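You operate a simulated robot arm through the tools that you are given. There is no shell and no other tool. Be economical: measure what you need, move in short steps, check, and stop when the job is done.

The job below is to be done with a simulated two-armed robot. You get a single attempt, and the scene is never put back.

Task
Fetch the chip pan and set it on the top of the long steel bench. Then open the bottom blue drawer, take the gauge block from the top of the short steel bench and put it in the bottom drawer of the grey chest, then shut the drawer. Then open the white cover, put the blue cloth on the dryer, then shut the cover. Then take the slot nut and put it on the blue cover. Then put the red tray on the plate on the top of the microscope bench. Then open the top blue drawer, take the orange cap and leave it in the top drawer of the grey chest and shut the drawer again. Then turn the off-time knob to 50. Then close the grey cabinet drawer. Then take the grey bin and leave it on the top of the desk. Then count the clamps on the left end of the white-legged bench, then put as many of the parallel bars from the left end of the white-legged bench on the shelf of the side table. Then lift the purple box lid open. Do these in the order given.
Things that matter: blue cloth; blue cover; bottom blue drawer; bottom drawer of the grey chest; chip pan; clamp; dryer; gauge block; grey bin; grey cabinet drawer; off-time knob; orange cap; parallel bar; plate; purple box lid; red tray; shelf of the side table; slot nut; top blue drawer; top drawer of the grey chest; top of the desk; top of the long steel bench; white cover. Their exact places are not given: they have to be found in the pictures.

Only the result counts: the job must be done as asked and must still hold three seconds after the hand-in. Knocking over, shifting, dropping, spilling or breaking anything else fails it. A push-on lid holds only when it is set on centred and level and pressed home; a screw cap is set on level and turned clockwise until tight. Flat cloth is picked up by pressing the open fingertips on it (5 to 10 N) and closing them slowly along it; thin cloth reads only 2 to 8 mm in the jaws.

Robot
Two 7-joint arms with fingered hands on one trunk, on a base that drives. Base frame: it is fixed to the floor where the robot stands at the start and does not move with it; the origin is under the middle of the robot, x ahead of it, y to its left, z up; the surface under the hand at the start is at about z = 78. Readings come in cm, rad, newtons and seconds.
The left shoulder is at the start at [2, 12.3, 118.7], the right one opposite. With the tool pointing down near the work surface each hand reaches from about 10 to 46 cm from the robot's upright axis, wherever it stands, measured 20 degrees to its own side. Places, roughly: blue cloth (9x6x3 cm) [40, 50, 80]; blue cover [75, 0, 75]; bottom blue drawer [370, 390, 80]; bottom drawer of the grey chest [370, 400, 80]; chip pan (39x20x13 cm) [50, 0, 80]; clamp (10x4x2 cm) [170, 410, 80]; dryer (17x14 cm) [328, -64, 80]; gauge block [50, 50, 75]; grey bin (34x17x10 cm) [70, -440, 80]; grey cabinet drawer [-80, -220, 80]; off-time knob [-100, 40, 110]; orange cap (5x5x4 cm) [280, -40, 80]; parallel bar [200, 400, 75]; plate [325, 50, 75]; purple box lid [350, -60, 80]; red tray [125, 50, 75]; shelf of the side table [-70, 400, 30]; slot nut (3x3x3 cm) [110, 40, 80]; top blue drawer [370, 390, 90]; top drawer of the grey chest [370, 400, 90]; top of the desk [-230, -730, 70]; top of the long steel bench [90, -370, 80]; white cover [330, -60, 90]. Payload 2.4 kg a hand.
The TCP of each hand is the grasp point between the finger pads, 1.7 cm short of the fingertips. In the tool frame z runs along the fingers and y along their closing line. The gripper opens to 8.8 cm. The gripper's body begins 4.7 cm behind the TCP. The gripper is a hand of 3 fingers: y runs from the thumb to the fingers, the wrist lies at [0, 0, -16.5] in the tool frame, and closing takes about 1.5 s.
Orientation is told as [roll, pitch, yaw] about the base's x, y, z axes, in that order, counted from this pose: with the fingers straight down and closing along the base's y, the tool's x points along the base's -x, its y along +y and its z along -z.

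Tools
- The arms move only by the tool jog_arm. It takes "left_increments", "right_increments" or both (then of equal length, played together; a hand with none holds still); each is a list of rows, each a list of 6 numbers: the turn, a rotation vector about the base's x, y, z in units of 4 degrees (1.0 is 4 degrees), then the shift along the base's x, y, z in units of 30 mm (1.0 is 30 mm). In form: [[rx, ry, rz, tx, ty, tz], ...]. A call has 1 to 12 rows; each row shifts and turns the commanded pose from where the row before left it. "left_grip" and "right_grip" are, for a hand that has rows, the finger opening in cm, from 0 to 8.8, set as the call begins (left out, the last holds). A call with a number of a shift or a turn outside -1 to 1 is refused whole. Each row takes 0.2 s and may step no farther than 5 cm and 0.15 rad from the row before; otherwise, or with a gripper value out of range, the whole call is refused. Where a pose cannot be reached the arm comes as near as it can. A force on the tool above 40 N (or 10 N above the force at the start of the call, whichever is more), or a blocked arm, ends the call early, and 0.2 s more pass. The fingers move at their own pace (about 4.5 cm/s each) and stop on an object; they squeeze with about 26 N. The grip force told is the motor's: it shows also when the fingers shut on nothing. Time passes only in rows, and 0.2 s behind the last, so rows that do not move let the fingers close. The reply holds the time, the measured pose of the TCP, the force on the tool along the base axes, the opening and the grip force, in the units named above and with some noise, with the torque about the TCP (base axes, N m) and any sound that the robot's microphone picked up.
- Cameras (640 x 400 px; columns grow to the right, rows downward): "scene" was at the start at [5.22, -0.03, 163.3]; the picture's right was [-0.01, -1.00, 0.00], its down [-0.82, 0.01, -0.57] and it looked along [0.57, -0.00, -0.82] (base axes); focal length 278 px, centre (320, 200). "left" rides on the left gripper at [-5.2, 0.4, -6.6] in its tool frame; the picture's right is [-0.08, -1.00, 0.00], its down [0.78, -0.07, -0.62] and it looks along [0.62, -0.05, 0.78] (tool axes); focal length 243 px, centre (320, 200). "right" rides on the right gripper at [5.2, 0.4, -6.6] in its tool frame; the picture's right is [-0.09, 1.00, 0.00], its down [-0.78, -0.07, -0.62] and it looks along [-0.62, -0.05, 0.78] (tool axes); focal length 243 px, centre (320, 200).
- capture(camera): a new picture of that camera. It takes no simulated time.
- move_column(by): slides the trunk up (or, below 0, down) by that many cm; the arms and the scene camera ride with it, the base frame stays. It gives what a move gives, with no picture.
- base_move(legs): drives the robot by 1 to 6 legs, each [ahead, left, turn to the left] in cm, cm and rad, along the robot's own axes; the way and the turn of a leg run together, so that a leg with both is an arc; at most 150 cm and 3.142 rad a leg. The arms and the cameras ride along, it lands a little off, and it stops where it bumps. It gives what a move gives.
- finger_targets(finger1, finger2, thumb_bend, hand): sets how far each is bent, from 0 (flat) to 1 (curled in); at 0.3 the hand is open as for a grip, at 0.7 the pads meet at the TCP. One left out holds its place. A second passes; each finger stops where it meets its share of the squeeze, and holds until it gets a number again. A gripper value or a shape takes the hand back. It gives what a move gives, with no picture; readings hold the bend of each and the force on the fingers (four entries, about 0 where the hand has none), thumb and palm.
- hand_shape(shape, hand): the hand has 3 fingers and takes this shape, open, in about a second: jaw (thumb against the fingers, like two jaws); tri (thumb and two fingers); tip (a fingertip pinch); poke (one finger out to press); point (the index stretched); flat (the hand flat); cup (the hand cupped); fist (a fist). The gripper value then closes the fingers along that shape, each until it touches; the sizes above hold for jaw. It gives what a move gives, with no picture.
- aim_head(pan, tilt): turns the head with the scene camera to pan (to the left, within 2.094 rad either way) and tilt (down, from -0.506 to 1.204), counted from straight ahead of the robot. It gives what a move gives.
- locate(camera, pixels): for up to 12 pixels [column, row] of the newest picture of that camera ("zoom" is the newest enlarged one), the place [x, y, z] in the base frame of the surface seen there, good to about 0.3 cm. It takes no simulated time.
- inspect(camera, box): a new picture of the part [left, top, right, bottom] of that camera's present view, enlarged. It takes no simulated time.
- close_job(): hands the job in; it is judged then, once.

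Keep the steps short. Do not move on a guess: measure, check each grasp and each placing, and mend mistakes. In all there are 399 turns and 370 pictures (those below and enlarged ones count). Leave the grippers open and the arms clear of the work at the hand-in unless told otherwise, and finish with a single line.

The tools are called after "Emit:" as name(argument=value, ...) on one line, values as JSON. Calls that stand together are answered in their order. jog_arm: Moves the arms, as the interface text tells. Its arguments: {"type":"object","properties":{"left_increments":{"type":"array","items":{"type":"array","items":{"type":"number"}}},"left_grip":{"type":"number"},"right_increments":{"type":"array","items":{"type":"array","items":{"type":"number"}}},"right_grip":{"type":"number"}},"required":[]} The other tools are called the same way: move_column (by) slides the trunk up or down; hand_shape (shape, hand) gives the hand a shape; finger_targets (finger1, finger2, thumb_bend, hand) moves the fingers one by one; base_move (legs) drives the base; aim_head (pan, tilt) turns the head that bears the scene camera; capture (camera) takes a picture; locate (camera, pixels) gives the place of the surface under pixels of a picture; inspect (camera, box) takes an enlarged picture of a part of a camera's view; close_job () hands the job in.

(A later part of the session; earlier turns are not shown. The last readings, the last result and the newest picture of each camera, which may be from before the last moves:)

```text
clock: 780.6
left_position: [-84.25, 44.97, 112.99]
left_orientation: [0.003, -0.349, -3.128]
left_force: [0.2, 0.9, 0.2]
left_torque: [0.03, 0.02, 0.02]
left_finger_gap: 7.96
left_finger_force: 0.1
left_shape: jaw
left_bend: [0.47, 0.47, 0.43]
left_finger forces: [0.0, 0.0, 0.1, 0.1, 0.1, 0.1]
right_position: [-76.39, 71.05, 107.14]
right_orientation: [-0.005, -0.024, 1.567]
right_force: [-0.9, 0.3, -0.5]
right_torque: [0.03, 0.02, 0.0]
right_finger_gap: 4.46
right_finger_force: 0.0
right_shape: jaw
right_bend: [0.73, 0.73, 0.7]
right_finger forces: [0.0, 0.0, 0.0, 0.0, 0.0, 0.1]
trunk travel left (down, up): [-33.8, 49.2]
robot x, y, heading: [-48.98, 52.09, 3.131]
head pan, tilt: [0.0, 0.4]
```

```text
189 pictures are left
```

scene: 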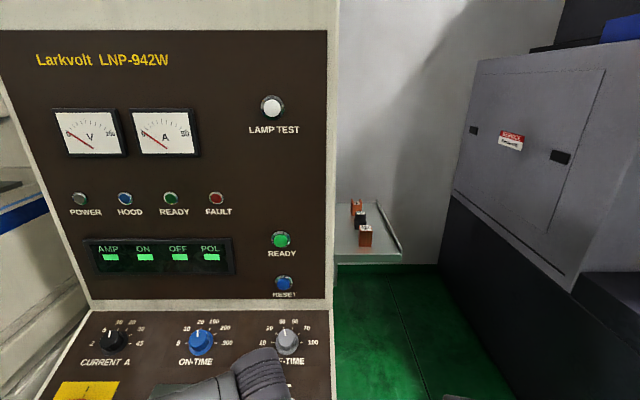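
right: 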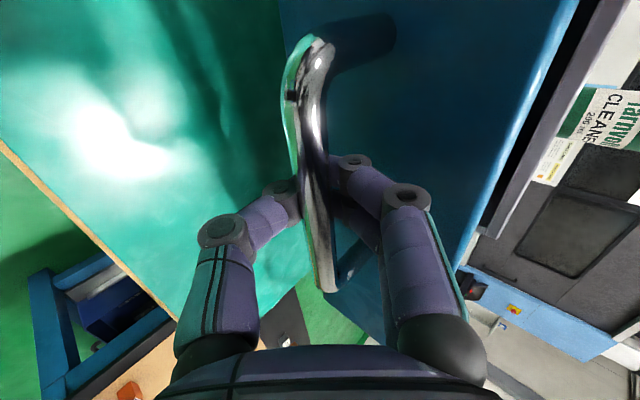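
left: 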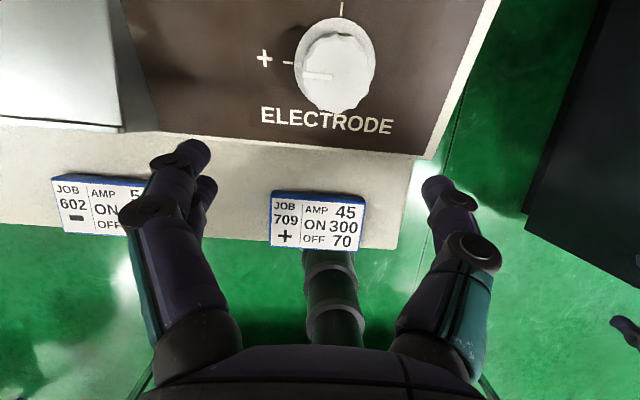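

Emit:
jog_arm(left_increments=[[0, 0, 0, -0.6, 0, 0.6], [0, 0, 0, -0.7, 0, 0.5], [0, 0, 0, -0.8, 0, 0.5], [0, 0, 0, -0.8, 0, 0], [0, 0, 0, -0.8, 0, 0], [0, 0, 0, -0.8, 0, 0]])

Emit:
capture(camera="left")

```text
clock: 782.0
left_position: [-96.72, 45.02, 117.32]
left_orientation: [0.002, -0.349, -3.131]
left_force: [1.1, -0.8, 0.5]
left_torque: [0.01, 0.01, 0.0]
left_finger_gap: 7.97
left_finger_force: 0.1
left_shape: jaw
left_bend: [0.47, 0.47, 0.43]
left_finger forces: [0.1, 0.0, 0.0, 0.0, 0.1, 0.1]
left hand out of reach, approached as far as the arm can: row 6
right_position: [-76.39, 71.06, 107.16]
right_orientation: [-0.005, -0.025, 1.567]
right_force: [0.0, -1.4, 0.3]
right_torque: [-0.03, -0.02, 0.0]
right_finger_gap: 4.45
right_finger_force: 0.2
right_shape: jaw
right_bend: [0.73, 0.73, 0.7]
right_finger forces: [0.0, 0.0, 0.1, 0.0, 0.0, 0.1]
trunk travel left (down, up): [-33.8, 49.2]
robot x, y, heading: [-48.96, 52.2, 3.135]
head pan, tilt: [0.0, 0.4]
```

```text
188 pictures are left
```

left: 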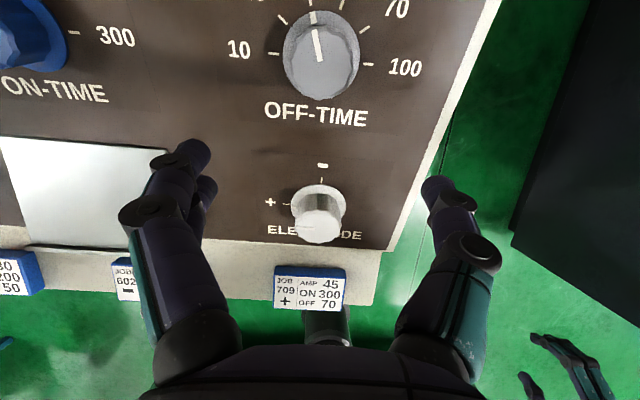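

Emit:
locate(camera="left", pixels=[[321, 58], [288, 55], [352, 55], [322, 95], [275, 53], [368, 63], [318, 110], [319, 225]])

Emit:
move_column(by=8)

Emit:
base_move(legs=[[4, 0, 0]])

Emit:
capture(camera="left")

```text
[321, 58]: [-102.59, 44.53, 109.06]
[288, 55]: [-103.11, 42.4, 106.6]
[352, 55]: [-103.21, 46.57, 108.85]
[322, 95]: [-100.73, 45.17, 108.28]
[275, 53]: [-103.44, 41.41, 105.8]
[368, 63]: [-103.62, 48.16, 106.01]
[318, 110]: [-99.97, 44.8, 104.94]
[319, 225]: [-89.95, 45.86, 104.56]
```

```text
clock: 783.2
left_position: [-96.68, 44.89, 125.34]
left_orientation: [-0.002, -0.352, -3.125]
left_force: [-0.1, 0.0, 0.2]
left_torque: [-0.01, -0.04, 0.05]
left_finger_gap: 7.98
left_finger_force: 0.1
left_shape: jaw
left_bend: [0.47, 0.47, 0.43]
left_finger forces: [0.0, 0.1, 0.1, 0.0, 0.1, 0.0]
right_position: [-76.39, 71.14, 114.97]
right_orientation: [-0.005, -0.024, 1.567]
right_force: [0.0, 0.2, -0.6]
right_torque: [-0.04, 0.01, -0.01]
right_finger_gap: 4.44
right_finger_force: 0.1
right_shape: jaw
right_bend: [0.73, 0.73, 0.7]
right_finger forces: [0.0, 0.0, 0.1, 0.1, 0.0, 0.0]
trunk travel left (down, up): [-41.8, 41.2]
robot x, y, heading: [-48.73, 52.15, 3.135]
head pan, tilt: [0.0, 0.4]
```

```text
clock: 784.1
left_position: [-100.94, 44.96, 125.36]
left_orientation: [0.001, -0.347, -3.128]
left_force: [-0.3, -0.1, -0.7]
left_torque: [-0.02, 0.01, 0.02]
left_finger_gap: 7.97
left_finger_force: 0.0
left_shape: jaw
left_bend: [0.47, 0.47, 0.43]
left_finger forces: [0.0, 0.1, 0.1, 0.1, 0.0, 0.0]
right_position: [-80.54, 71.17, 115.04]
right_orientation: [-0.008, -0.026, 1.569]
right_force: [-0.2, -0.5, 0.4]
right_torque: [-0.03, 0.0, 0.01]
right_finger_gap: 4.43
right_finger_force: 0.0
right_shape: jaw
right_bend: [0.73, 0.73, 0.7]
right_finger forces: [0.1, 0.0, 0.1, 0.1, 0.0, 0.1]
trunk travel left (down, up): [-41.8, 41.2]
robot x, y, heading: [-53.14, 52.51, 3.137]
head pan, tilt: [0.0, 0.4]
```

```text
187 pictures are left
```

left: 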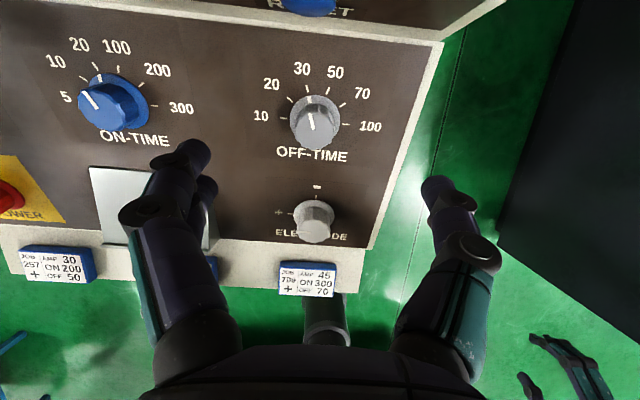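

Knob axis: base (−103.5, 44.8, 105.9), top (−102.4, 44.8, 109). Move to a standoff 8 cm out along the panel normal, check.

Emit:
jog_arm(left_increments=[[0, 0, 0, 0.15, -0.05, -0.8], [0, 0, 0, 0.15, 0, -0.8], [0, 0, 0, 0.05, 0, -0.8], [0, 0, 0, 0, 0, -0.75]], left_grip=7)

Emit:
capture(camera="left")

```text
clock: 785.1
left_position: [-99.75, 44.97, 115.8]
left_orientation: [0.0, -0.351, -3.127]
left_force: [0.2, 0.6, -0.7]
left_torque: [-0.02, 0.02, 0.01]
left_finger_gap: 7.04
left_finger_force: 0.1
left_shape: jaw
left_bend: [0.59, 0.59, 0.55]
left_finger forces: [0.0, 0.1, 0.0, 0.1, 0.0, 0.1]
right_position: [-80.35, 71.01, 115.08]
right_orientation: [-0.004, -0.024, 1.567]
right_force: [0.4, 0.8, 0.3]
right_torque: [-0.04, 0.01, 0.01]
right_finger_gap: 4.46
right_finger_force: 0.0
right_shape: jaw
right_bend: [0.73, 0.73, 0.7]
right_finger forces: [0.0, 0.0, 0.0, 0.1, 0.0, 0.1]
trunk travel left (down, up): [-41.8, 41.2]
robot x, y, heading: [-52.91, 51.86, 3.135]
head pan, tilt: [0.0, 0.4]
```

```text
186 pictures are left
```

left: 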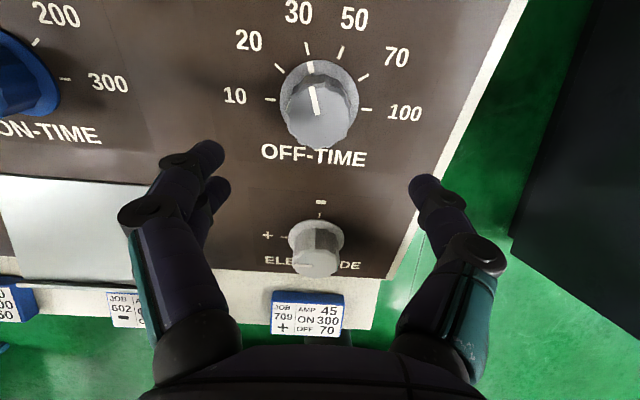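

Emit:
jog_arm(left_increments=[[0, 0, 0, -0.23, -0.03, -0.62], [0, 0, 0, -0.23, -0.03, -0.62], [0, 0, 0, -0.23, 0, -0.62], [0, 0, 0, -0.23, 0, -0.55]])

Emit:
capture(camera="left")

```text
clock: 786.1
left_position: [-102.43, 44.62, 108.54]
left_orientation: [-0.001, -0.35, -3.128]
left_force: [0.2, 0.2, -0.3]
left_torque: [0.0, -0.01, 0.0]
left_finger_gap: 7.03
left_finger_force: 0.0
left_shape: jaw
left_bend: [0.59, 0.59, 0.55]
left_finger forces: [0.0, 0.0, 0.1, 0.0, 0.0, 0.0]
right_position: [-80.41, 71.0, 115.09]
right_orientation: [-0.005, -0.024, 1.567]
right_force: [0.8, 0.5, -1.1]
right_torque: [0.0, 0.01, 0.0]
right_finger_gap: 4.44
right_finger_force: 0.0
right_shape: jaw
right_bend: [0.73, 0.73, 0.7]
right_finger forces: [0.0, 0.0, 0.1, 0.1, 0.0, 0.0]
trunk travel left (down, up): [-41.8, 41.2]
robot x, y, heading: [-53.09, 52.51, 3.134]
head pan, tilt: [0.0, 0.4]
```

```text
185 pictures are left
```

left: 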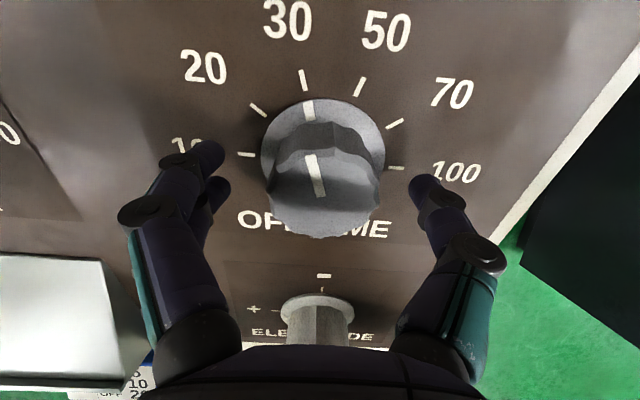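

Fingers straddle the knob. Close, then turn −36° about the panel normal (clockwise).

Emit:
jog_arm(left_increments=[[0, 0, 0, -0.05, 0.05, 0], [0, 0, 0, 0, 0, 0], [0, 0, 0, 0, 0, 0], [0, 0, 0, 0, 0, 0], [0, 0, 0, 0, 0, 0], [0, 0, 0, 0, 0, 0]], left_grip=0)

Emit:
jog_arm(left_increments=[[-0.34, 0, -0.94, 0, 0, 0], [-0.34, 0, -0.94, 0, 0, 0], [-0.34, 0, -0.94, 0, 0, 0], [-0.34, 0, -0.94, 0, 0, 0], [-0.34, 0, -0.94, 0, 0, 0]])

Emit:
capture(camera="left")

```text
clock: 787.5
left_position: [-102.67, 44.77, 108.55]
left_orientation: [0.002, -0.351, -3.127]
left_force: [-3.5, 0.3, 1.4]
left_torque: [-0.02, 0.03, 0.03]
left_finger_gap: 3.13
left_finger_force: 25.5
left_shape: jaw
left_bend: [0.73, 0.73, 0.7]
left_finger forces: [12.3, 12.1, 0.0, 0.1, 23.7, 0.1]
right_position: [-80.31, 71.18, 115.1]
right_orientation: [-0.004, -0.025, 1.566]
right_force: [-0.3, -1.0, 0.0]
right_torque: [-0.01, -0.03, 0.0]
right_finger_gap: 4.46
right_finger_force: 0.0
right_shape: jaw
right_bend: [0.73, 0.73, 0.7]
right_finger forces: [0.0, 0.0, 0.0, 0.1, 0.1, 0.0]
trunk travel left (down, up): [-41.8, 41.2]
robot x, y, heading: [-53.01, 51.95, 3.138]
head pan, tilt: [0.0, 0.4]
```

```text
clock: 788.7
left_position: [-102.7, 44.98, 108.58]
left_orientation: [0.124, -0.33, 2.784]
left_force: [-3.4, 2.5, 2.5]
left_torque: [0.03, 0.04, -0.02]
left_finger_gap: 3.12
left_finger_force: 25.7
left_shape: jaw
left_bend: [0.73, 0.73, 0.7]
left_finger forces: [12.3, 11.8, 0.0, 0.0, 25.4, 0.0]
right_position: [-80.34, 71.13, 115.2]
right_orientation: [-0.004, -0.024, 1.569]
right_force: [0.3, -0.5, -0.2]
right_torque: [0.01, 0.01, 0.0]
right_finger_gap: 4.45
right_finger_force: 0.0
right_shape: jaw
right_bend: [0.73, 0.73, 0.7]
right_finger forces: [0.0, 0.1, 0.0, 0.0, 0.1, 0.1]
trunk travel left (down, up): [-41.8, 41.2]
robot x, y, heading: [-53.03, 52.32, 3.137]
head pan, tilt: [0.0, 0.4]
```

```text
184 pictures are left
```

left: 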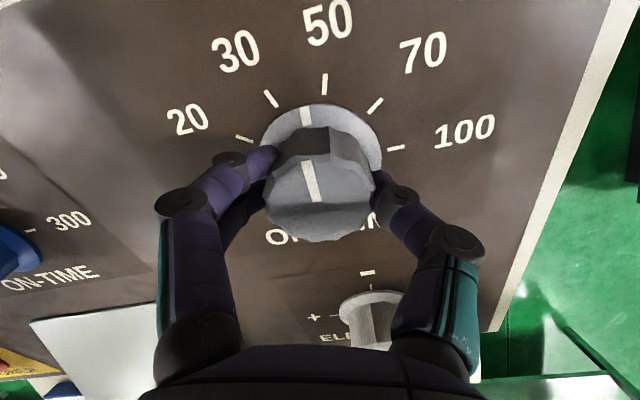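

Knob turns with the hand; pointer is between 30 and 50. Four more rows.

Emit:
jog_arm(left_increments=[[-0.34, 0, -0.94, 0, 0, 0], [-0.34, 0, -0.94, 0, 0, 0], [-0.34, 0, -0.94, 0, 0, 0], [-0.34, 0, -0.94, 0, 0, 0]])

Emit:
capture(camera="left")

```text
clock: 789.7
left_position: [-102.73, 44.94, 108.72]
left_orientation: [0.21, -0.285, 2.494]
left_force: [-3.2, 5.0, 0.4]
left_torque: [0.07, 0.03, 0.06]
left_finger_gap: 3.13
left_finger_force: 26.9
left_shape: jaw
left_bend: [0.73, 0.73, 0.7]
left_finger forces: [12.4, 11.8, 0.1, 0.0, 26.8, 0.0]
right_position: [-80.37, 71.21, 115.14]
right_orientation: [-0.005, -0.023, 1.568]
right_force: [0.9, -0.1, 0.1]
right_torque: [-0.01, 0.0, 0.03]
right_finger_gap: 4.45
right_finger_force: 0.0
right_shape: jaw
right_bend: [0.73, 0.73, 0.7]
right_finger forces: [0.1, 0.0, 0.0, 0.0, 0.0, 0.0]
trunk travel left (down, up): [-41.8, 41.2]
robot x, y, heading: [-52.9, 52.55, 3.139]
head pan, tilt: [0.0, 0.4]
```

```text
183 pictures are left
```

left: 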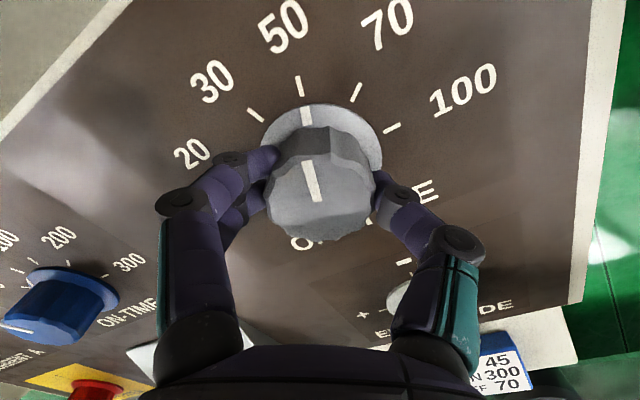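

Looks on 50. Open, back off along the normal, and check.

Emit:
jog_arm(left_increments=[[0, 0, 0, 0, 0, 0], [0, 0, 0, 0, 0, 0], [0, 0, 0, 0, 0, 0], [0, 0, 0, 0, 0, 0], [0, 0, 0, 0.23, 0, 0.62], [0, 0, 0, 0.23, 0, 0.62], [0, 0, 0, 0.23, 0, 0.62], [0, 0, 0, 0.23, 0, 0.62]], left_grip=7)

Emit:
inspect(camera="left", box=[220, 0, 420, 150])

Emit:
inspect(camera="scene", box=[240, 300, 340, 380])

```text
clock: 791.5
left_position: [-99.9, 44.7, 115.96]
left_orientation: [0.213, -0.284, 2.497]
left_force: [-0.1, 0.5, 0.3]
left_torque: [-0.02, 0.03, 0.0]
left_finger_gap: 6.98
left_finger_force: 0.0
left_shape: jaw
left_bend: [0.6, 0.6, 0.56]
left_finger forces: [0.1, 0.1, 0.0, 0.0, 0.1, 0.0]
right_position: [-80.48, 71.12, 115.21]
right_orientation: [-0.006, -0.026, 1.568]
right_force: [0.1, 0.1, -0.9]
right_torque: [0.0, -0.01, -0.01]
right_finger_gap: 4.43
right_finger_force: 0.1
right_shape: jaw
right_bend: [0.73, 0.73, 0.7]
right_finger forces: [0.0, 0.0, 0.0, 0.0, 0.0, 0.1]
trunk travel left (down, up): [-41.8, 41.2]
robot x, y, heading: [-53.2, 52.09, 3.136]
head pan, tilt: [0.0, 0.4]
```

```text
2.67 times, centred on (320, 75) of left
```

zoom: 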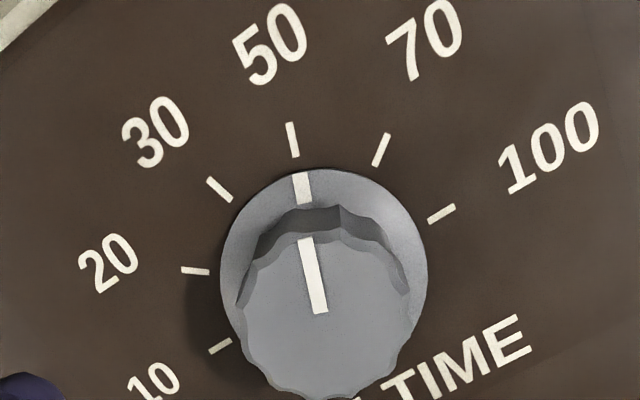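

```text
5.00 times, centred on (290, 340) of scene
```

zoom: 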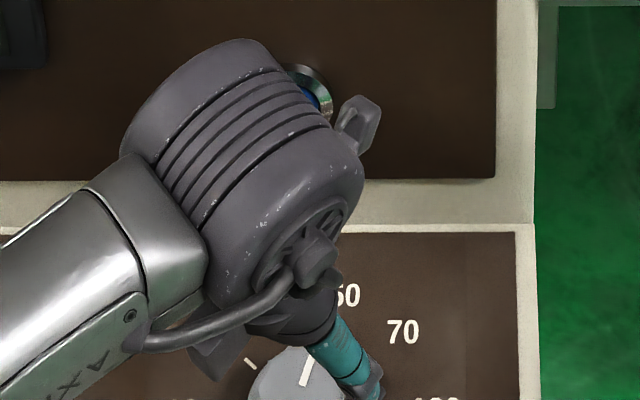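

Pointer is on 50 (within ~1°). Withdraw, restore the left hand's yaw, and drive to the grey cabinet.

Emit:
base_move(legs=[[-32, 0, 0]])

Emit:
jog_arm(left_increments=[[0.34, 0, 0.94, 0.6, -0.2, -0.3], [0.34, 0, 0.94, 0.6, -0.2, -0.3], [0.34, 0, 0.94, 0.6, -0.2, -0.3], [0.34, 0, 0.94, 0.6, -0.2, -0.3], [0.34, 0, 0.94, 0.6, -0.2, -0.3], [0.34, 0, 0.94, 0.6, -0.2, -0.3], [0.34, 0, 0.94, 0, 0, 0], [0.34, 0, 0.94, 0, 0, 0], [0.34, 0, 0.94, 0, 0, 0]])

Emit:
base_move(legs=[[0, 135, 0], [0, 130, 0]])

Emit:
aim_head(pan=0, tilt=0.7)

Emit:
capture(camera="scene")

```text
clock: 793.6
left_position: [-67.55, 44.62, 116.1]
left_orientation: [0.213, -0.285, 2.499]
left_force: [-0.5, -0.1, -0.9]
left_torque: [0.04, 0.0, 0.0]
left_finger_gap: 6.97
left_finger_force: 0.0
left_shape: jaw
left_bend: [0.6, 0.6, 0.56]
left_finger forces: [0.1, 0.0, 0.0, 0.1, 0.0, 0.0]
right_position: [-48.24, 70.85, 115.17]
right_orientation: [-0.003, -0.025, 1.568]
right_force: [0.5, 0.3, -0.3]
right_torque: [-0.01, 0.01, 0.0]
right_finger_gap: 4.46
right_finger_force: 0.0
right_shape: jaw
right_bend: [0.73, 0.73, 0.7]
right_finger forces: [0.0, 0.1, 0.0, 0.0, 0.0, 0.2]
trunk travel left (down, up): [-41.8, 41.2]
robot x, y, heading: [-20.86, 51.71, 3.143]
head pan, tilt: [0.0, 0.4]
```

```text
clock: 795.6
left_position: [-57.0, 41.11, 110.77]
left_orientation: [0.001, -0.351, -3.123]
left_force: [0.2, 0.1, -0.2]
left_torque: [0.0, 0.03, 0.0]
left_finger_gap: 6.98
left_finger_force: 0.0
left_shape: jaw
left_bend: [0.6, 0.6, 0.56]
left_finger forces: [0.0, 0.1, 0.0, 0.0, 0.0, 0.0]
right_position: [-48.14, 70.87, 115.11]
right_orientation: [-0.005, -0.026, 1.568]
right_force: [-1.0, -0.5, 0.0]
right_torque: [0.04, 0.02, 0.05]
right_finger_gap: 4.46
right_finger_force: 0.0
right_shape: jaw
right_bend: [0.73, 0.73, 0.7]
right_finger forces: [0.0, 0.0, 0.1, 0.0, 0.0, 0.1]
trunk travel left (down, up): [-41.8, 41.2]
robot x, y, heading: [-21.07, 51.95, 3.139]
head pan, tilt: [0.0, 0.4]
```

```text
clock: 808.6
left_position: [-59.04, -226.01, 110.63]
left_orientation: [0.0, -0.351, -3.13]
left_force: [0.4, -0.8, -0.4]
left_torque: [0.01, -0.01, 0.01]
left_finger_gap: 6.97
left_finger_force: 0.1
left_shape: jaw
left_bend: [0.6, 0.6, 0.56]
left_finger forces: [0.0, 0.0, 0.0, 0.1, 0.1, 0.1]
right_position: [-49.95, -196.13, 115.03]
right_orientation: [-0.005, -0.024, 1.562]
right_force: [-0.1, -0.3, 0.5]
right_torque: [0.01, 0.0, -0.05]
right_finger_gap: 4.44
right_finger_force: 0.1
right_shape: jaw
right_bend: [0.73, 0.73, 0.7]
right_finger forces: [0.1, 0.0, 0.0, 0.1, 0.1, 0.0]
trunk travel left (down, up): [-41.8, 41.2]
robot x, y, heading: [-22.88, -215.0, 3.133]
head pan, tilt: [0.0, 0.4]
```

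```text
clock: 809.4
left_position: [-58.92, -225.96, 110.71]
left_orientation: [-0.001, -0.352, -3.131]
left_force: [0.0, 0.0, 0.8]
left_torque: [0.02, 0.01, 0.01]
left_finger_gap: 6.97
left_finger_force: 0.1
left_shape: jaw
left_bend: [0.6, 0.6, 0.56]
left_finger forces: [0.0, 0.0, 0.0, 0.0, 0.0, 0.1]
right_position: [-50.03, -196.16, 115.14]
right_orientation: [-0.006, -0.025, 1.562]
right_force: [-0.4, -0.1, -0.3]
right_torque: [-0.02, 0.0, -0.01]
right_finger_gap: 4.47
right_finger_force: 0.0
right_shape: jaw
right_bend: [0.73, 0.73, 0.7]
right_finger forces: [0.0, 0.1, 0.1, 0.0, 0.0, 0.1]
trunk travel left (down, up): [-41.8, 41.2]
robot x, y, heading: [-22.83, -215.25, 3.136]
head pan, tilt: [0.0, 0.7]
```

```text
180 pictures are left
```

scene: 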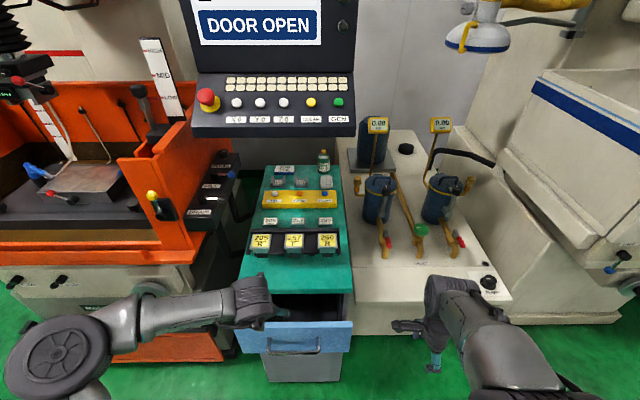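

Emit:
locate(camera="scene", pixels=[[245, 340], [345, 335], [295, 342], [295, 328], [300, 292], [295, 380], [270, 352], [318, 352], [350, 290], [260, 325], [240, 290], [295, 350]])

Emit:
inspect(camera="scene", box=[210, 250, 390, 400])

```text
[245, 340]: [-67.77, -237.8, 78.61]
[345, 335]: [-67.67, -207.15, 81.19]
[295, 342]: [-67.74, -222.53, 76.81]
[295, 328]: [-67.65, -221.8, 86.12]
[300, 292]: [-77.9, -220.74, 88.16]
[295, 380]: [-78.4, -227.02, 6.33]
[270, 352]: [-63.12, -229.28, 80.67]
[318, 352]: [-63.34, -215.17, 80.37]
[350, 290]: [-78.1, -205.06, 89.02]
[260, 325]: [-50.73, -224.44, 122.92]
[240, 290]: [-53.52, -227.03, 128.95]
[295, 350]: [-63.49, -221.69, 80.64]
```

```text
2.67 times, centred on (300, 325) of scene
```

zoom: 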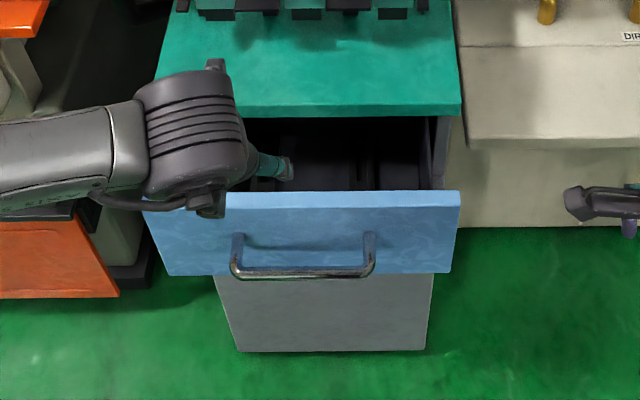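

Drawer front is at x −67.7 (z 73–86.5), cabinet face x≈−78, handle bar at z 80.6. I'll push the panel centre with the left fingers, tilted 60° forward, above the bar.

Emit:
jog_arm(left_increments=[[0, 1, 0, 0, 0.15, 0], [0, 1, 0, 0, 0.15, 0], [0, 1, 0, 0, 0.15, 0], [0, 1, 0, 0, 0.15, 0], [0, 1, 0, 0, 0.15, 0], [0, 1, 0, 0, 0.15, 0], [0, 1, 0, 0, 0.15, 0], [0, 1, 0, 0, 0.15, 0], [0, 1, 0, 0, 0.15, 0], [0, 1, 0, 0, 0, 0]], left_grip=1.5)

Emit:
move_column(by=-22)

Emit:
capture(camera="scene")

```text
clock: 811.6
left_position: [-58.91, -221.81, 110.81]
left_orientation: [-0.016, -1.049, -3.12]
left_force: [-0.7, -0.1, 0.1]
left_torque: [-0.01, 0.0, -0.03]
left_finger_gap: 1.52
left_finger_force: 0.0
left_shape: jaw
left_bend: [0.73, 0.73, 0.7]
left_finger forces: [0.0, 0.0, 0.0, 0.1, 0.0, 0.0]
right_position: [-50.1, -196.11, 115.17]
right_orientation: [-0.005, -0.026, 1.563]
right_force: [0.1, -0.4, 0.0]
right_torque: [0.0, 0.0, -0.02]
right_finger_gap: 4.44
right_finger_force: 0.1
right_shape: jaw
right_bend: [0.73, 0.73, 0.7]
right_finger forces: [0.0, 0.0, 0.1, 0.0, 0.0, 0.0]
trunk travel left (down, up): [-41.8, 41.2]
robot x, y, heading: [-23.08, -215.02, 3.135]
head pan, tilt: [0.0, 0.7]
```

```text
clock: 813.9
left_position: [-58.88, -221.94, 88.76]
left_orientation: [-0.014, -1.05, -3.121]
left_force: [0.8, 0.1, -0.1]
left_torque: [0.0, -0.02, 0.01]
left_finger_gap: 1.52
left_finger_force: 0.1
left_shape: jaw
left_bend: [0.73, 0.73, 0.7]
left_finger forces: [0.0, 0.0, 0.0, 0.1, 0.0, 0.0]
right_position: [-50.08, -196.14, 93.21]
right_orientation: [-0.005, -0.024, 1.564]
right_force: [-1.0, 1.1, -0.4]
right_torque: [-0.04, 0.01, 0.02]
right_finger_gap: 4.47
right_finger_force: 0.0
right_shape: jaw
right_bend: [0.73, 0.73, 0.7]
right_finger forces: [0.1, 0.0, 0.0, 0.0, 0.1, 0.0]
trunk travel left (down, up): [-19.8, 63.2]
robot x, y, heading: [-22.79, -214.93, 3.132]
head pan, tilt: [0.0, 0.7]
```

```text
178 pictures are left
```

scene: 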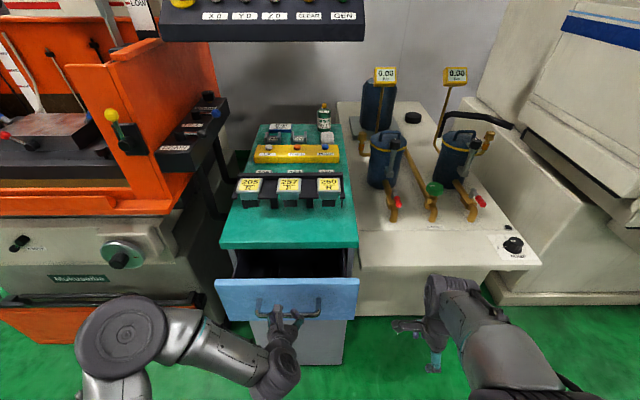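

Emit:
jog_arm(left_increments=[[0, 0, 0, -0.6, 0, -0.4], [0, 0, 0, -0.6, 0, -0.4], [0, 0, 0, -0.6, 0, -0.4], [0, 0, 0, -0.5, 0, 0]])

Emit:
jog_arm(left_increments=[[0, 0, 0, -0.6, 0, 0], [0, 0, 0, -0.6, 0, 0], [0, 0, 0, -0.6, 0, 0], [0, 0, 0, -0.5, 0, 0]])

Emit:
inspect(camera="scene", box=[190, 200, 380, 370])

Emit:
locate(camera="zoom", pixels=[[120, 300], [520, 290], [300, 200], [150, 270]])

```text
clock: 814.9
left_position: [-65.77, -221.94, 85.13]
left_orientation: [-0.013, -1.048, -3.122]
left_force: [0.9, -0.5, 0.4]
left_torque: [-0.04, 0.01, 0.07]
left_finger_gap: 1.53
left_finger_force: 0.1
left_shape: jaw
left_bend: [0.73, 0.73, 0.7]
left_finger forces: [1.7, 0.0, 0.0, 0.0, 0.0, 0.0]
right_position: [-50.02, -196.09, 93.09]
right_orientation: [-0.005, -0.025, 1.563]
right_force: [0.2, -0.5, -1.0]
right_torque: [0.0, 0.04, -0.04]
right_finger_gap: 4.45
right_finger_force: 0.1
right_shape: jaw
right_bend: [0.73, 0.73, 0.7]
right_finger forces: [0.0, 0.0, 0.1, 0.0, 0.0, 0.0]
trunk travel left (down, up): [-19.8, 63.2]
robot x, y, heading: [-22.73, -215.29, 3.134]
head pan, tilt: [0.0, 0.7]
```

```text
clock: 815.9
left_position: [-72.81, -221.89, 85.07]
left_orientation: [-0.012, -1.048, -3.122]
left_force: [0.2, 0.5, -0.6]
left_torque: [-0.01, 0.02, 0.0]
left_finger_gap: 1.52
left_finger_force: 0.1
left_shape: jaw
left_bend: [0.73, 0.73, 0.7]
left_finger forces: [0.0, 0.0, 0.1, 0.0, 0.0, 0.1]
right_position: [-50.1, -196.02, 93.16]
right_orientation: [-0.005, -0.024, 1.562]
right_force: [-0.3, -1.1, 0.8]
right_torque: [0.02, -0.01, -0.02]
right_finger_gap: 4.44
right_finger_force: 0.0
right_shape: jaw
right_bend: [0.73, 0.73, 0.7]
right_finger forces: [0.0, 0.0, 0.0, 0.0, 0.0, 0.0]
trunk travel left (down, up): [-19.8, 63.2]
robot x, y, heading: [-22.85, -215.16, 3.133]
head pan, tilt: [0.0, 0.7]
```

```text
2.35 times, centred on (285, 285) of scene
```

zoom: 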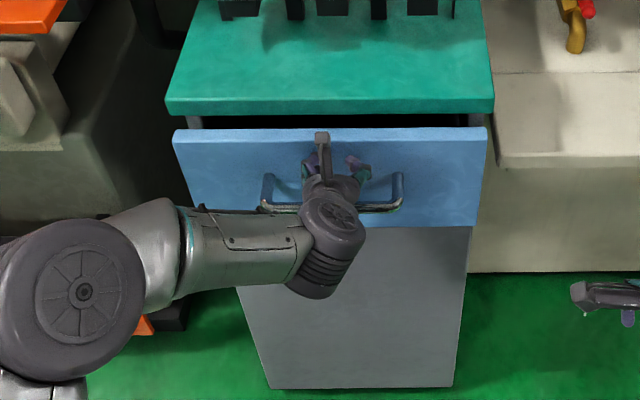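

```text
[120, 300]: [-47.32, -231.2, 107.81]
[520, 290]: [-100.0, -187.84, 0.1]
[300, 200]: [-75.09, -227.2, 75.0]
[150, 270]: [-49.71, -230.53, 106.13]
```

Emit:
jog_arm(left_increments=[[0, 0, 0, -0.4, 0, 0], [0, 0, 0, -0.3, 0, 0], [0, 0, 0, -0.2, 0, 0], [0, 0, 0, -0.2, 0, 0], [0, 0, 0, -0.15, 0, 0]])

Emit:
inspect(camera="scene", box=[190, 200, 380, 370])

Emit:
locate(camera="zoom", pixels=[[220, 160], [450, 150], [200, 120], [480, 210], [440, 300], [210, 135]])

```text
clock: 817.1
left_position: [-76.43, -221.87, 85.12]
left_orientation: [-0.015, -1.048, -3.12]
left_force: [0.6, -0.2, 0.6]
left_torque: [0.01, -0.03, 0.03]
left_finger_gap: 1.52
left_finger_force: 0.0
left_shape: jaw
left_bend: [0.73, 0.73, 0.7]
left_finger forces: [1.3, 0.0, 0.1, 0.0, 0.1, 0.0]
right_position: [-50.15, -196.06, 93.08]
right_orientation: [-0.007, -0.025, 1.564]
right_force: [0.9, 0.1, -0.3]
right_torque: [0.01, 0.03, -0.01]
right_finger_gap: 4.45
right_finger_force: 0.1
right_shape: jaw
right_bend: [0.73, 0.73, 0.7]
right_finger forces: [0.0, 0.0, 0.1, 0.0, 0.1, 0.1]
trunk travel left (down, up): [-19.8, 63.2]
robot x, y, heading: [-23.04, -214.99, 3.135]
head pan, tilt: [0.0, 0.7]
```

```text
2.35 times, centred on (285, 285) of scene
```

zoom: 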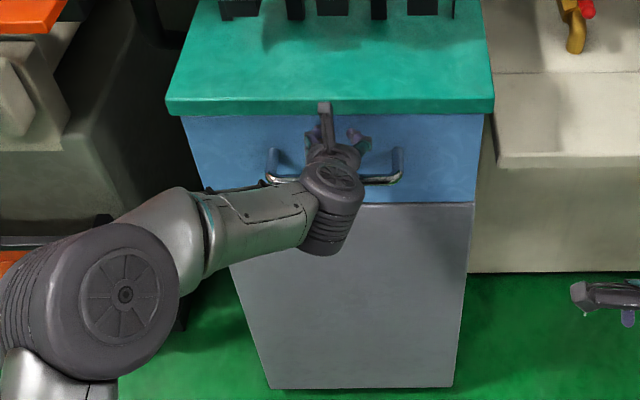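

```text
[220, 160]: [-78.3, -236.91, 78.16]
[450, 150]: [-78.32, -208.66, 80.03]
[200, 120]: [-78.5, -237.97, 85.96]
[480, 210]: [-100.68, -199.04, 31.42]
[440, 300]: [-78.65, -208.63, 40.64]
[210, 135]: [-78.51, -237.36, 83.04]
```

Emit:
jog_arm(left_increments=[[0, 0, 0, -0.15, 0, 0], [0, 0, 0, -0.15, 0, 0], [0, 0, 0, -0.1, 0, 0]])

Emit:
inspect(camera="scene", box=[190, 200, 380, 370])

Emit:
locate(camera="zoom", pixels=[[220, 160], [450, 150], [210, 135], [440, 300], [430, 180], [300, 300]])

```text
clock: 817.8
left_position: [-77.04, -221.84, 84.86]
left_orientation: [-0.022, -1.04, -3.122]
left_force: [23.1, -1.6, 3.9]
left_torque: [-0.07, 0.09, 0.18]
left_finger_gap: 1.26
left_finger_force: 0.0
left_shape: jaw
left_bend: [0.81, 0.58, 0.71]
left_finger forces: [16.5, 0.0, 0.0, 0.1, 5.3, 0.0]
right_position: [-49.87, -196.21, 93.3]
right_orientation: [-0.001, -0.024, 1.565]
right_force: [-0.1, -0.3, 0.4]
right_torque: [-0.01, -0.01, 0.0]
right_finger_gap: 4.46
right_finger_force: 0.0
right_shape: jaw
right_bend: [0.73, 0.73, 0.7]
right_finger forces: [0.0, 0.0, 0.0, 0.0, 0.1, 0.1]
trunk travel left (down, up): [-19.8, 63.2]
robot x, y, heading: [-22.79, -215.08, 3.136]
head pan, tilt: [0.0, 0.7]
stopped in row 3 (left hand): the force on the tool passed its limit at 44 N (the readings are from after the stop); the commanded pose is now the measured one
```

```text
2.35 times, centred on (285, 285) of scene
```

zoom: 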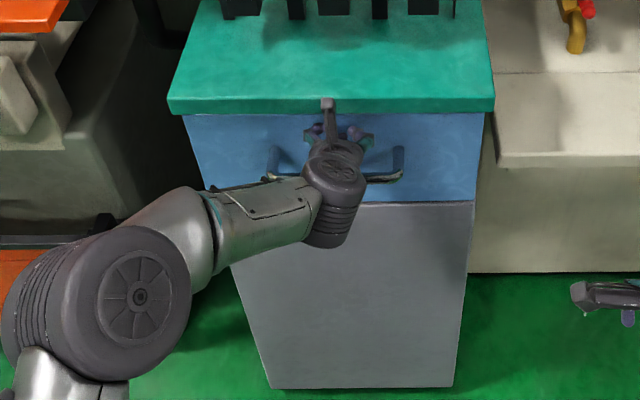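

```text
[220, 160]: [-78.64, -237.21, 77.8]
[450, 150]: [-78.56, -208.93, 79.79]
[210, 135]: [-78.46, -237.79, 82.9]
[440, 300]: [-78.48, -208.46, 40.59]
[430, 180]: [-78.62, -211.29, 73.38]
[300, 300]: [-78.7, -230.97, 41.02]
```

Drawer is shut hard against its stop. Withdraw and straighten the left hand.

Emit:
jog_arm(left_increments=[[0, 0, 0, 0.8, 0, 0], [0, 0, 0, 0.8, 0, 0.3], [0, -1, 0, 0.8, 0, 0.5], [0, -1, 0, 0.8, 0, 0.5], [0, -1, 0, 0.8, 0, 0.5], [0, -1, 0, 0.8, 0, 0.5], [0, -1, 0, 0.5, 0, 0.5], [0, -1, 0, 0.5, 0, 0.5], [0, -1, 0, 0.5, 0, 0.5], [0, -1, 0, 0.5, 0, 0], [0, -1, 0, 0.5, 0, 0], [0, -1, 0, 0, 0, 0]], left_grip=8.8)

Emit:
jog_arm(left_increments=[[0, -1, 0, 0, 0, 0], [0, -1, 0, 0, 0, 0], [0, -1, 0, 0, 0, 0], [0, -1, 0, 0, 0, 0], [0, -1, 0, 0, 0, 0]])

Emit:
base_move(legs=[[-4, 90, 0], [0, 90, 0]])

Emit:
aim_head(pan=1.57, tilt=0.3)

Emit:
capture(camera="scene")

```text
clock: 820.4
left_position: [-55.25, -221.79, 96.15]
left_orientation: [-0.004, -0.339, -3.131]
left_force: [0.3, -1.2, -0.3]
left_torque: [-0.01, -0.04, 0.02]
left_finger_gap: 8.79
left_finger_force: 0.1
left_shape: jaw
left_bend: [0.3, 0.3, 0.3]
left_finger forces: [0.0, 0.0, 0.0, 0.1, 0.0, 0.1]
right_position: [-50.04, -196.06, 93.01]
right_orientation: [-0.005, -0.024, 1.565]
right_force: [-0.8, -0.9, 0.0]
right_torque: [-0.01, 0.0, 0.03]
right_finger_gap: 4.44
right_finger_force: 0.1
right_shape: jaw
right_bend: [0.73, 0.73, 0.7]
right_finger forces: [0.1, 0.0, 0.0, 0.1, 0.0, 0.0]
trunk travel left (down, up): [-19.8, 63.2]
robot x, y, heading: [-22.88, -215.08, 3.131]
head pan, tilt: [0.0, 0.7]
```

```text
clock: 821.6
left_position: [-55.25, -221.8, 96.24]
left_orientation: [-0.001, 0.008, -3.131]
left_force: [0.9, -1.2, -0.1]
left_torque: [0.0, 0.0, -0.01]
left_finger_gap: 8.75
left_finger_force: 0.0
left_shape: jaw
left_bend: [0.3, 0.3, 0.3]
left_finger forces: [0.0, 0.0, 0.0, 0.0, 0.1, 0.1]
right_position: [-50.07, -196.12, 92.99]
right_orientation: [-0.005, -0.023, 1.564]
right_force: [0.5, -0.2, -0.4]
right_torque: [0.0, -0.01, 0.04]
right_finger_gap: 4.45
right_finger_force: 0.1
right_shape: jaw
right_bend: [0.73, 0.73, 0.7]
right_finger forces: [0.0, 0.0, 0.1, 0.1, 0.0, 0.1]
trunk travel left (down, up): [-19.8, 63.2]
robot x, y, heading: [-23.23, -215.06, 3.138]
head pan, tilt: [0.0, 0.7]
```

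```text
clock: 830.7
left_position: [-52.96, -401.43, 96.19]
left_orientation: [0.002, 0.009, -3.129]
left_force: [0.6, 0.1, 0.4]
left_torque: [-0.01, 0.01, 0.02]
left_finger_gap: 8.78
left_finger_force: 0.0
left_shape: jaw
left_bend: [0.3, 0.3, 0.3]
left_finger forces: [0.1, 0.1, 0.0, 0.0, 0.1, 0.1]
right_position: [-47.75, -375.8, 93.02]
right_orientation: [-0.005, -0.024, 1.568]
right_force: [0.1, 0.1, 0.6]
right_torque: [-0.03, 0.01, 0.01]
right_finger_gap: 4.44
right_finger_force: 0.1
right_shape: jaw
right_bend: [0.73, 0.73, 0.7]
right_finger forces: [0.1, 0.1, 0.0, 0.0, 0.0, 0.0]
trunk travel left (down, up): [-19.8, 63.2]
robot x, y, heading: [-20.59, -394.53, 3.137]
head pan, tilt: [0.0, 0.7]
```

```text
clock: 832.3
left_position: [-52.92, -401.49, 96.15]
left_orientation: [-0.001, 0.007, -3.13]
left_force: [0.5, -0.2, -0.5]
left_torque: [-0.02, -0.03, 0.0]
left_finger_gap: 8.79
left_finger_force: 0.0
left_shape: jaw
left_bend: [0.3, 0.3, 0.3]
left_finger forces: [0.0, 0.1, 0.0, 0.0, 0.0, 0.0]
right_position: [-47.71, -375.92, 92.98]
right_orientation: [-0.005, -0.025, 1.567]
right_force: [0.4, -0.5, 0.2]
right_torque: [0.02, -0.01, 0.0]
right_finger_gap: 4.42
right_finger_force: 0.0
right_shape: jaw
right_bend: [0.73, 0.73, 0.7]
right_finger forces: [0.0, 0.0, 0.0, 0.1, 0.1, 0.1]
trunk travel left (down, up): [-19.8, 63.2]
robot x, y, heading: [-20.61, -394.71, 3.137]
head pan, tilt: [1.571, 0.3]
```

```text
174 pictures are left
```

scene: 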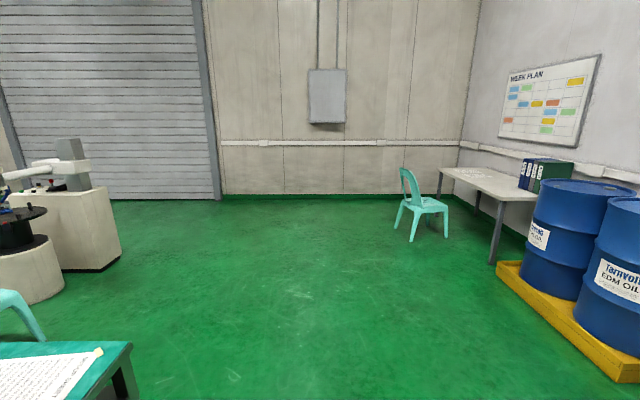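

Emit:
locate(camera="scene", pixels=[[440, 172], [500, 200], [530, 190], [465, 170], [492, 262], [437, 190], [412, 240], [447, 235], [530, 262], [480, 180], [412, 180]])

Emit:
base_move(legs=[[0, 0, 1.57], [0, 0, 1.57]])

Emit:
aim_head(pan=0, tilt=0.75)

Emit:
capture(camera="scene")

```text
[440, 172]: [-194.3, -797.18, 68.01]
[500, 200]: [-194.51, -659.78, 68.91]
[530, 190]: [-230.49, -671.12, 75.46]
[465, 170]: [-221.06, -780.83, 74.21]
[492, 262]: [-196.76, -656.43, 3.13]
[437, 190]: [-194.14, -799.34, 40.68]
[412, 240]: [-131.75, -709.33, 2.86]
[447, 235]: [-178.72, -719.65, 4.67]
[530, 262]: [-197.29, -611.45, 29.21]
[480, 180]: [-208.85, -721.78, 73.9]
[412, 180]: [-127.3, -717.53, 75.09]
```

```text
clock: 840.4
left_position: [11.84, -387.53, 96.18]
left_orientation: [-0.002, 0.009, 0.025]
left_force: [-0.3, 0.3, 0.5]
left_torque: [0.01, 0.01, 0.0]
left_finger_gap: 8.79
left_finger_force: 0.2
left_shape: jaw
left_bend: [0.3, 0.3, 0.3]
left_finger forces: [0.0, 0.0, 0.0, 0.1, 0.0, 0.0]
right_position: [6.9, -413.3, 93.25]
right_orientation: [-0.005, -0.024, -1.564]
right_force: [-0.1, 0.2, -0.4]
right_torque: [0.04, -0.01, -0.01]
right_finger_gap: 4.45
right_finger_force: 0.0
right_shape: jaw
right_bend: [0.73, 0.73, 0.7]
right_finger forces: [0.1, 0.1, 0.0, 0.1, 0.0, 0.0]
trunk travel left (down, up): [-19.8, 63.2]
robot x, y, heading: [-20.44, -394.83, 0.005]
head pan, tilt: [1.571, 0.3]
```

```text
clock: 842.1
left_position: [11.87, -387.59, 96.17]
left_orientation: [0.0, 0.01, 0.025]
left_force: [0.8, -0.3, 0.1]
left_torque: [0.01, 0.01, 0.01]
left_finger_gap: 8.8
left_finger_force: 0.1
left_shape: jaw
left_bend: [0.3, 0.3, 0.3]
left_finger forces: [0.0, 0.0, 0.0, 0.1, 0.0, 0.0]
right_position: [6.97, -413.24, 93.11]
right_orientation: [-0.006, -0.024, -1.564]
right_force: [0.4, -0.1, -0.4]
right_torque: [0.01, -0.02, 0.02]
right_finger_gap: 4.44
right_finger_force: 0.0
right_shape: jaw
right_bend: [0.73, 0.73, 0.7]
right_finger forces: [0.0, 0.1, 0.0, 0.0, 0.1, 0.0]
trunk travel left (down, up): [-19.8, 63.2]
robot x, y, heading: [-20.33, -394.92, 0.007]
head pan, tilt: [0.0, 0.75]
```

```text
173 pictures are left
```

scene: 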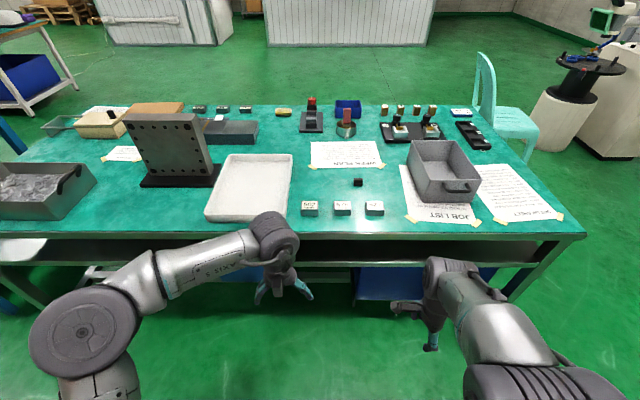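

The grey bin with end handles is at px (443,170). Measure it; the plan is to take it two-handed from the bench's −y end, facing +y.

Emit:
inspect(camera="scene", box=[380, 110, 580, 250])

Emit:
locate(camera="scene", pixels=[[410, 142], [474, 142], [420, 185], [481, 183], [461, 186], [448, 190], [472, 190], [440, 160], [585, 232], [430, 202], [475, 200]])

```text
2.86 times, centred on (480, 180) of scene
```

zoom: 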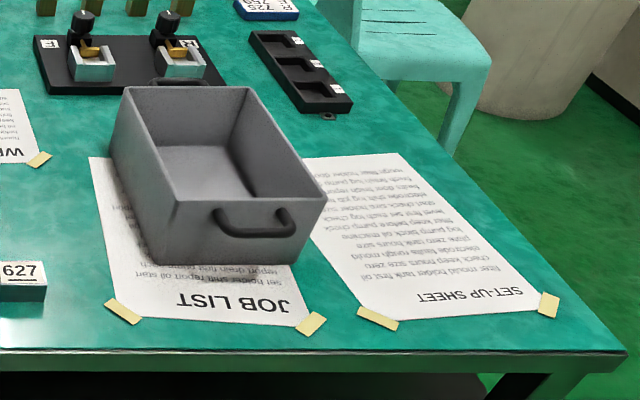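

```text
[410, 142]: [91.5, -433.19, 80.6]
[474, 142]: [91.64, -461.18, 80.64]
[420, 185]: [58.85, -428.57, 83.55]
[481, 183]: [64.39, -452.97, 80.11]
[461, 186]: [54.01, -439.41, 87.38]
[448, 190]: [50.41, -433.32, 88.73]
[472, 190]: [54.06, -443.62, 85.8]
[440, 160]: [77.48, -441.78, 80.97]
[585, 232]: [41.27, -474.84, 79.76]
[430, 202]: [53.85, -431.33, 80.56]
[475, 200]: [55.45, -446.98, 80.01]
```

The bin spans x≈54–85, y −447…−429 with handles at x≈50 and ≈89. Restore the right hand's yaw, then go to the −y end of the bench.

Emit:
jog_arm(right_increments=[[0, 0, 1, 0, -0.2, 0.2], [0, 0, 1, 0, -0.2, 0.2], [0, 0, 1, 0, -0.2, 0.2], [0, 0, 1, 0, -0.2, 0.2], [0, 0, 1, 0, -0.2, 0.2], [0, 0, 1, 0, 0, 0.2], [0, 0, 1, 0, 0, 0.2], [0, 0, 1, 0, 0, 0.2], [0, 0, 1, 0, 0, 0.2], [0, 0, 1, 0, 0, 0.2], [0, 0, 1, 0, 0, 0.2], [0, 0, 1, 0, 0, 0.2]])

Emit:
jog_arm(right_increments=[[0, 0, 1, 0, 0, 0], [0, 0, 1, 0, 0, 0], [0, 0, 1, 0, 0, 0], [0, 0, 1, 0, 0, 0], [0, 0, 1, 0, 0, 0], [0, 0, 1, 0, 0, 0], [0, 0, 1, 0, 0, 0], [0, 0, 1, 0, 0, 0], [0, 0, 1, 0, 0, 0], [0, 0, 1, 0, 0, 0], [0, 0.2, 0.5, 0, 0, 0]])

Emit:
base_move(legs=[[0, -65, 0], [0, -70, 0]])

Emit:
aim_head(pan=0, tilt=0.5)

Emit:
capture(camera="scene")

```text
clock: 844.7
left_position: [11.9, -387.65, 96.09]
left_orientation: [0.0, 0.009, 0.023]
left_force: [-0.7, -0.5, 0.2]
left_torque: [0.02, 0.01, -0.02]
left_finger_gap: 8.78
left_finger_force: 0.0
left_shape: jaw
left_bend: [0.3, 0.3, 0.3]
left_finger forces: [0.0, 0.1, 0.1, 0.0, 0.0, 0.0]
right_position: [6.9, -416.24, 100.3]
right_orientation: [-0.006, -0.023, -0.724]
right_force: [-0.4, -0.6, -0.4]
right_torque: [0.0, 0.0, -0.05]
right_finger_gap: 4.48
right_finger_force: 0.1
right_shape: jaw
right_bend: [0.73, 0.73, 0.7]
right_finger forces: [0.1, 0.0, 0.0, 0.0, 0.1, 0.1]
trunk travel left (down, up): [-19.8, 63.2]
robot x, y, heading: [-20.53, -394.76, 0.011]
head pan, tilt: [0.0, 0.75]
```

```text
clock: 847.1
left_position: [11.73, -387.58, 96.25]
left_orientation: [0.001, 0.008, 0.026]
left_force: [-0.1, -0.4, -1.5]
left_torque: [-0.01, 0.0, 0.02]
left_finger_gap: 8.81
left_finger_force: 0.1
left_shape: jaw
left_bend: [0.3, 0.3, 0.3]
left_finger forces: [0.0, 0.0, 0.0, 0.0, 0.0, 0.0]
right_position: [6.92, -416.28, 100.34]
right_orientation: [-0.004, -0.013, 0.007]
right_force: [-0.2, -0.1, 0.2]
right_torque: [-0.03, 0.0, 0.01]
right_finger_gap: 4.45
right_finger_force: 0.0
right_shape: jaw
right_bend: [0.73, 0.73, 0.7]
right_finger forces: [0.0, 0.0, 0.0, 0.0, 0.0, 0.0]
trunk travel left (down, up): [-19.8, 63.2]
robot x, y, heading: [-20.84, -394.12, 0.003]
head pan, tilt: [0.0, 0.75]
```

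```text
clock: 854.1
left_position: [12.38, -522.08, 96.12]
left_orientation: [0.0, 0.01, 0.021]
left_force: [0.4, -0.4, -0.3]
left_torque: [-0.01, 0.02, -0.04]
left_finger_gap: 8.79
left_finger_force: 0.0
left_shape: jaw
left_bend: [0.3, 0.3, 0.3]
left_finger forces: [0.1, 0.0, 0.1, 0.0, 0.1, 0.1]
right_position: [7.47, -550.86, 100.19]
right_orientation: [-0.005, -0.01, 0.005]
right_force: [-0.7, -1.1, -0.9]
right_torque: [-0.02, 0.02, 0.01]
right_finger_gap: 4.44
right_finger_force: 0.1
right_shape: jaw
right_bend: [0.73, 0.73, 0.7]
right_finger forces: [0.0, 0.0, 0.0, 0.0, 0.0, 0.0]
trunk travel left (down, up): [-19.8, 63.2]
robot x, y, heading: [-19.56, -529.11, 0.006]
head pan, tilt: [0.0, 0.75]
```

```text
clock: 854.9
left_position: [12.44, -522.05, 96.23]
left_orientation: [0.0, 0.009, 0.021]
left_force: [0.4, 0.2, -0.6]
left_torque: [0.03, 0.01, -0.02]
left_finger_gap: 8.8
left_finger_force: 0.0
left_shape: jaw
left_bend: [0.3, 0.3, 0.3]
left_finger forces: [0.1, 0.0, 0.0, 0.0, 0.0, 0.0]
right_position: [7.39, -550.64, 100.19]
right_orientation: [-0.003, -0.01, 0.005]
right_force: [0.0, 0.4, 0.0]
right_torque: [0.0, -0.01, 0.02]
right_finger_gap: 4.46
right_finger_force: 0.1
right_shape: jaw
right_bend: [0.73, 0.73, 0.7]
right_finger forces: [0.1, 0.1, 0.0, 0.1, 0.1, 0.0]
trunk travel left (down, up): [-19.8, 63.2]
robot x, y, heading: [-20.17, -529.28, 0.004]
head pan, tilt: [0.0, 0.499]
```

```text
171 pictures are left
```

scene: 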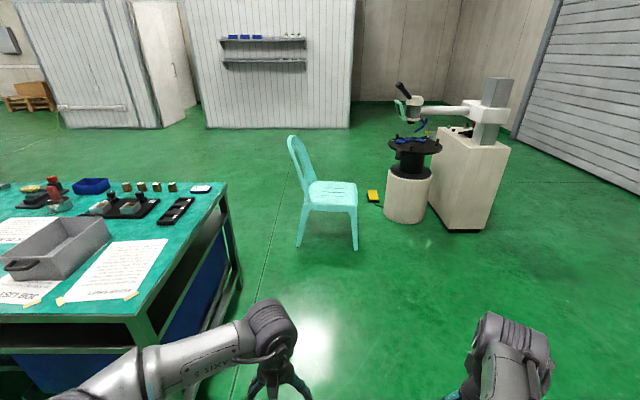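

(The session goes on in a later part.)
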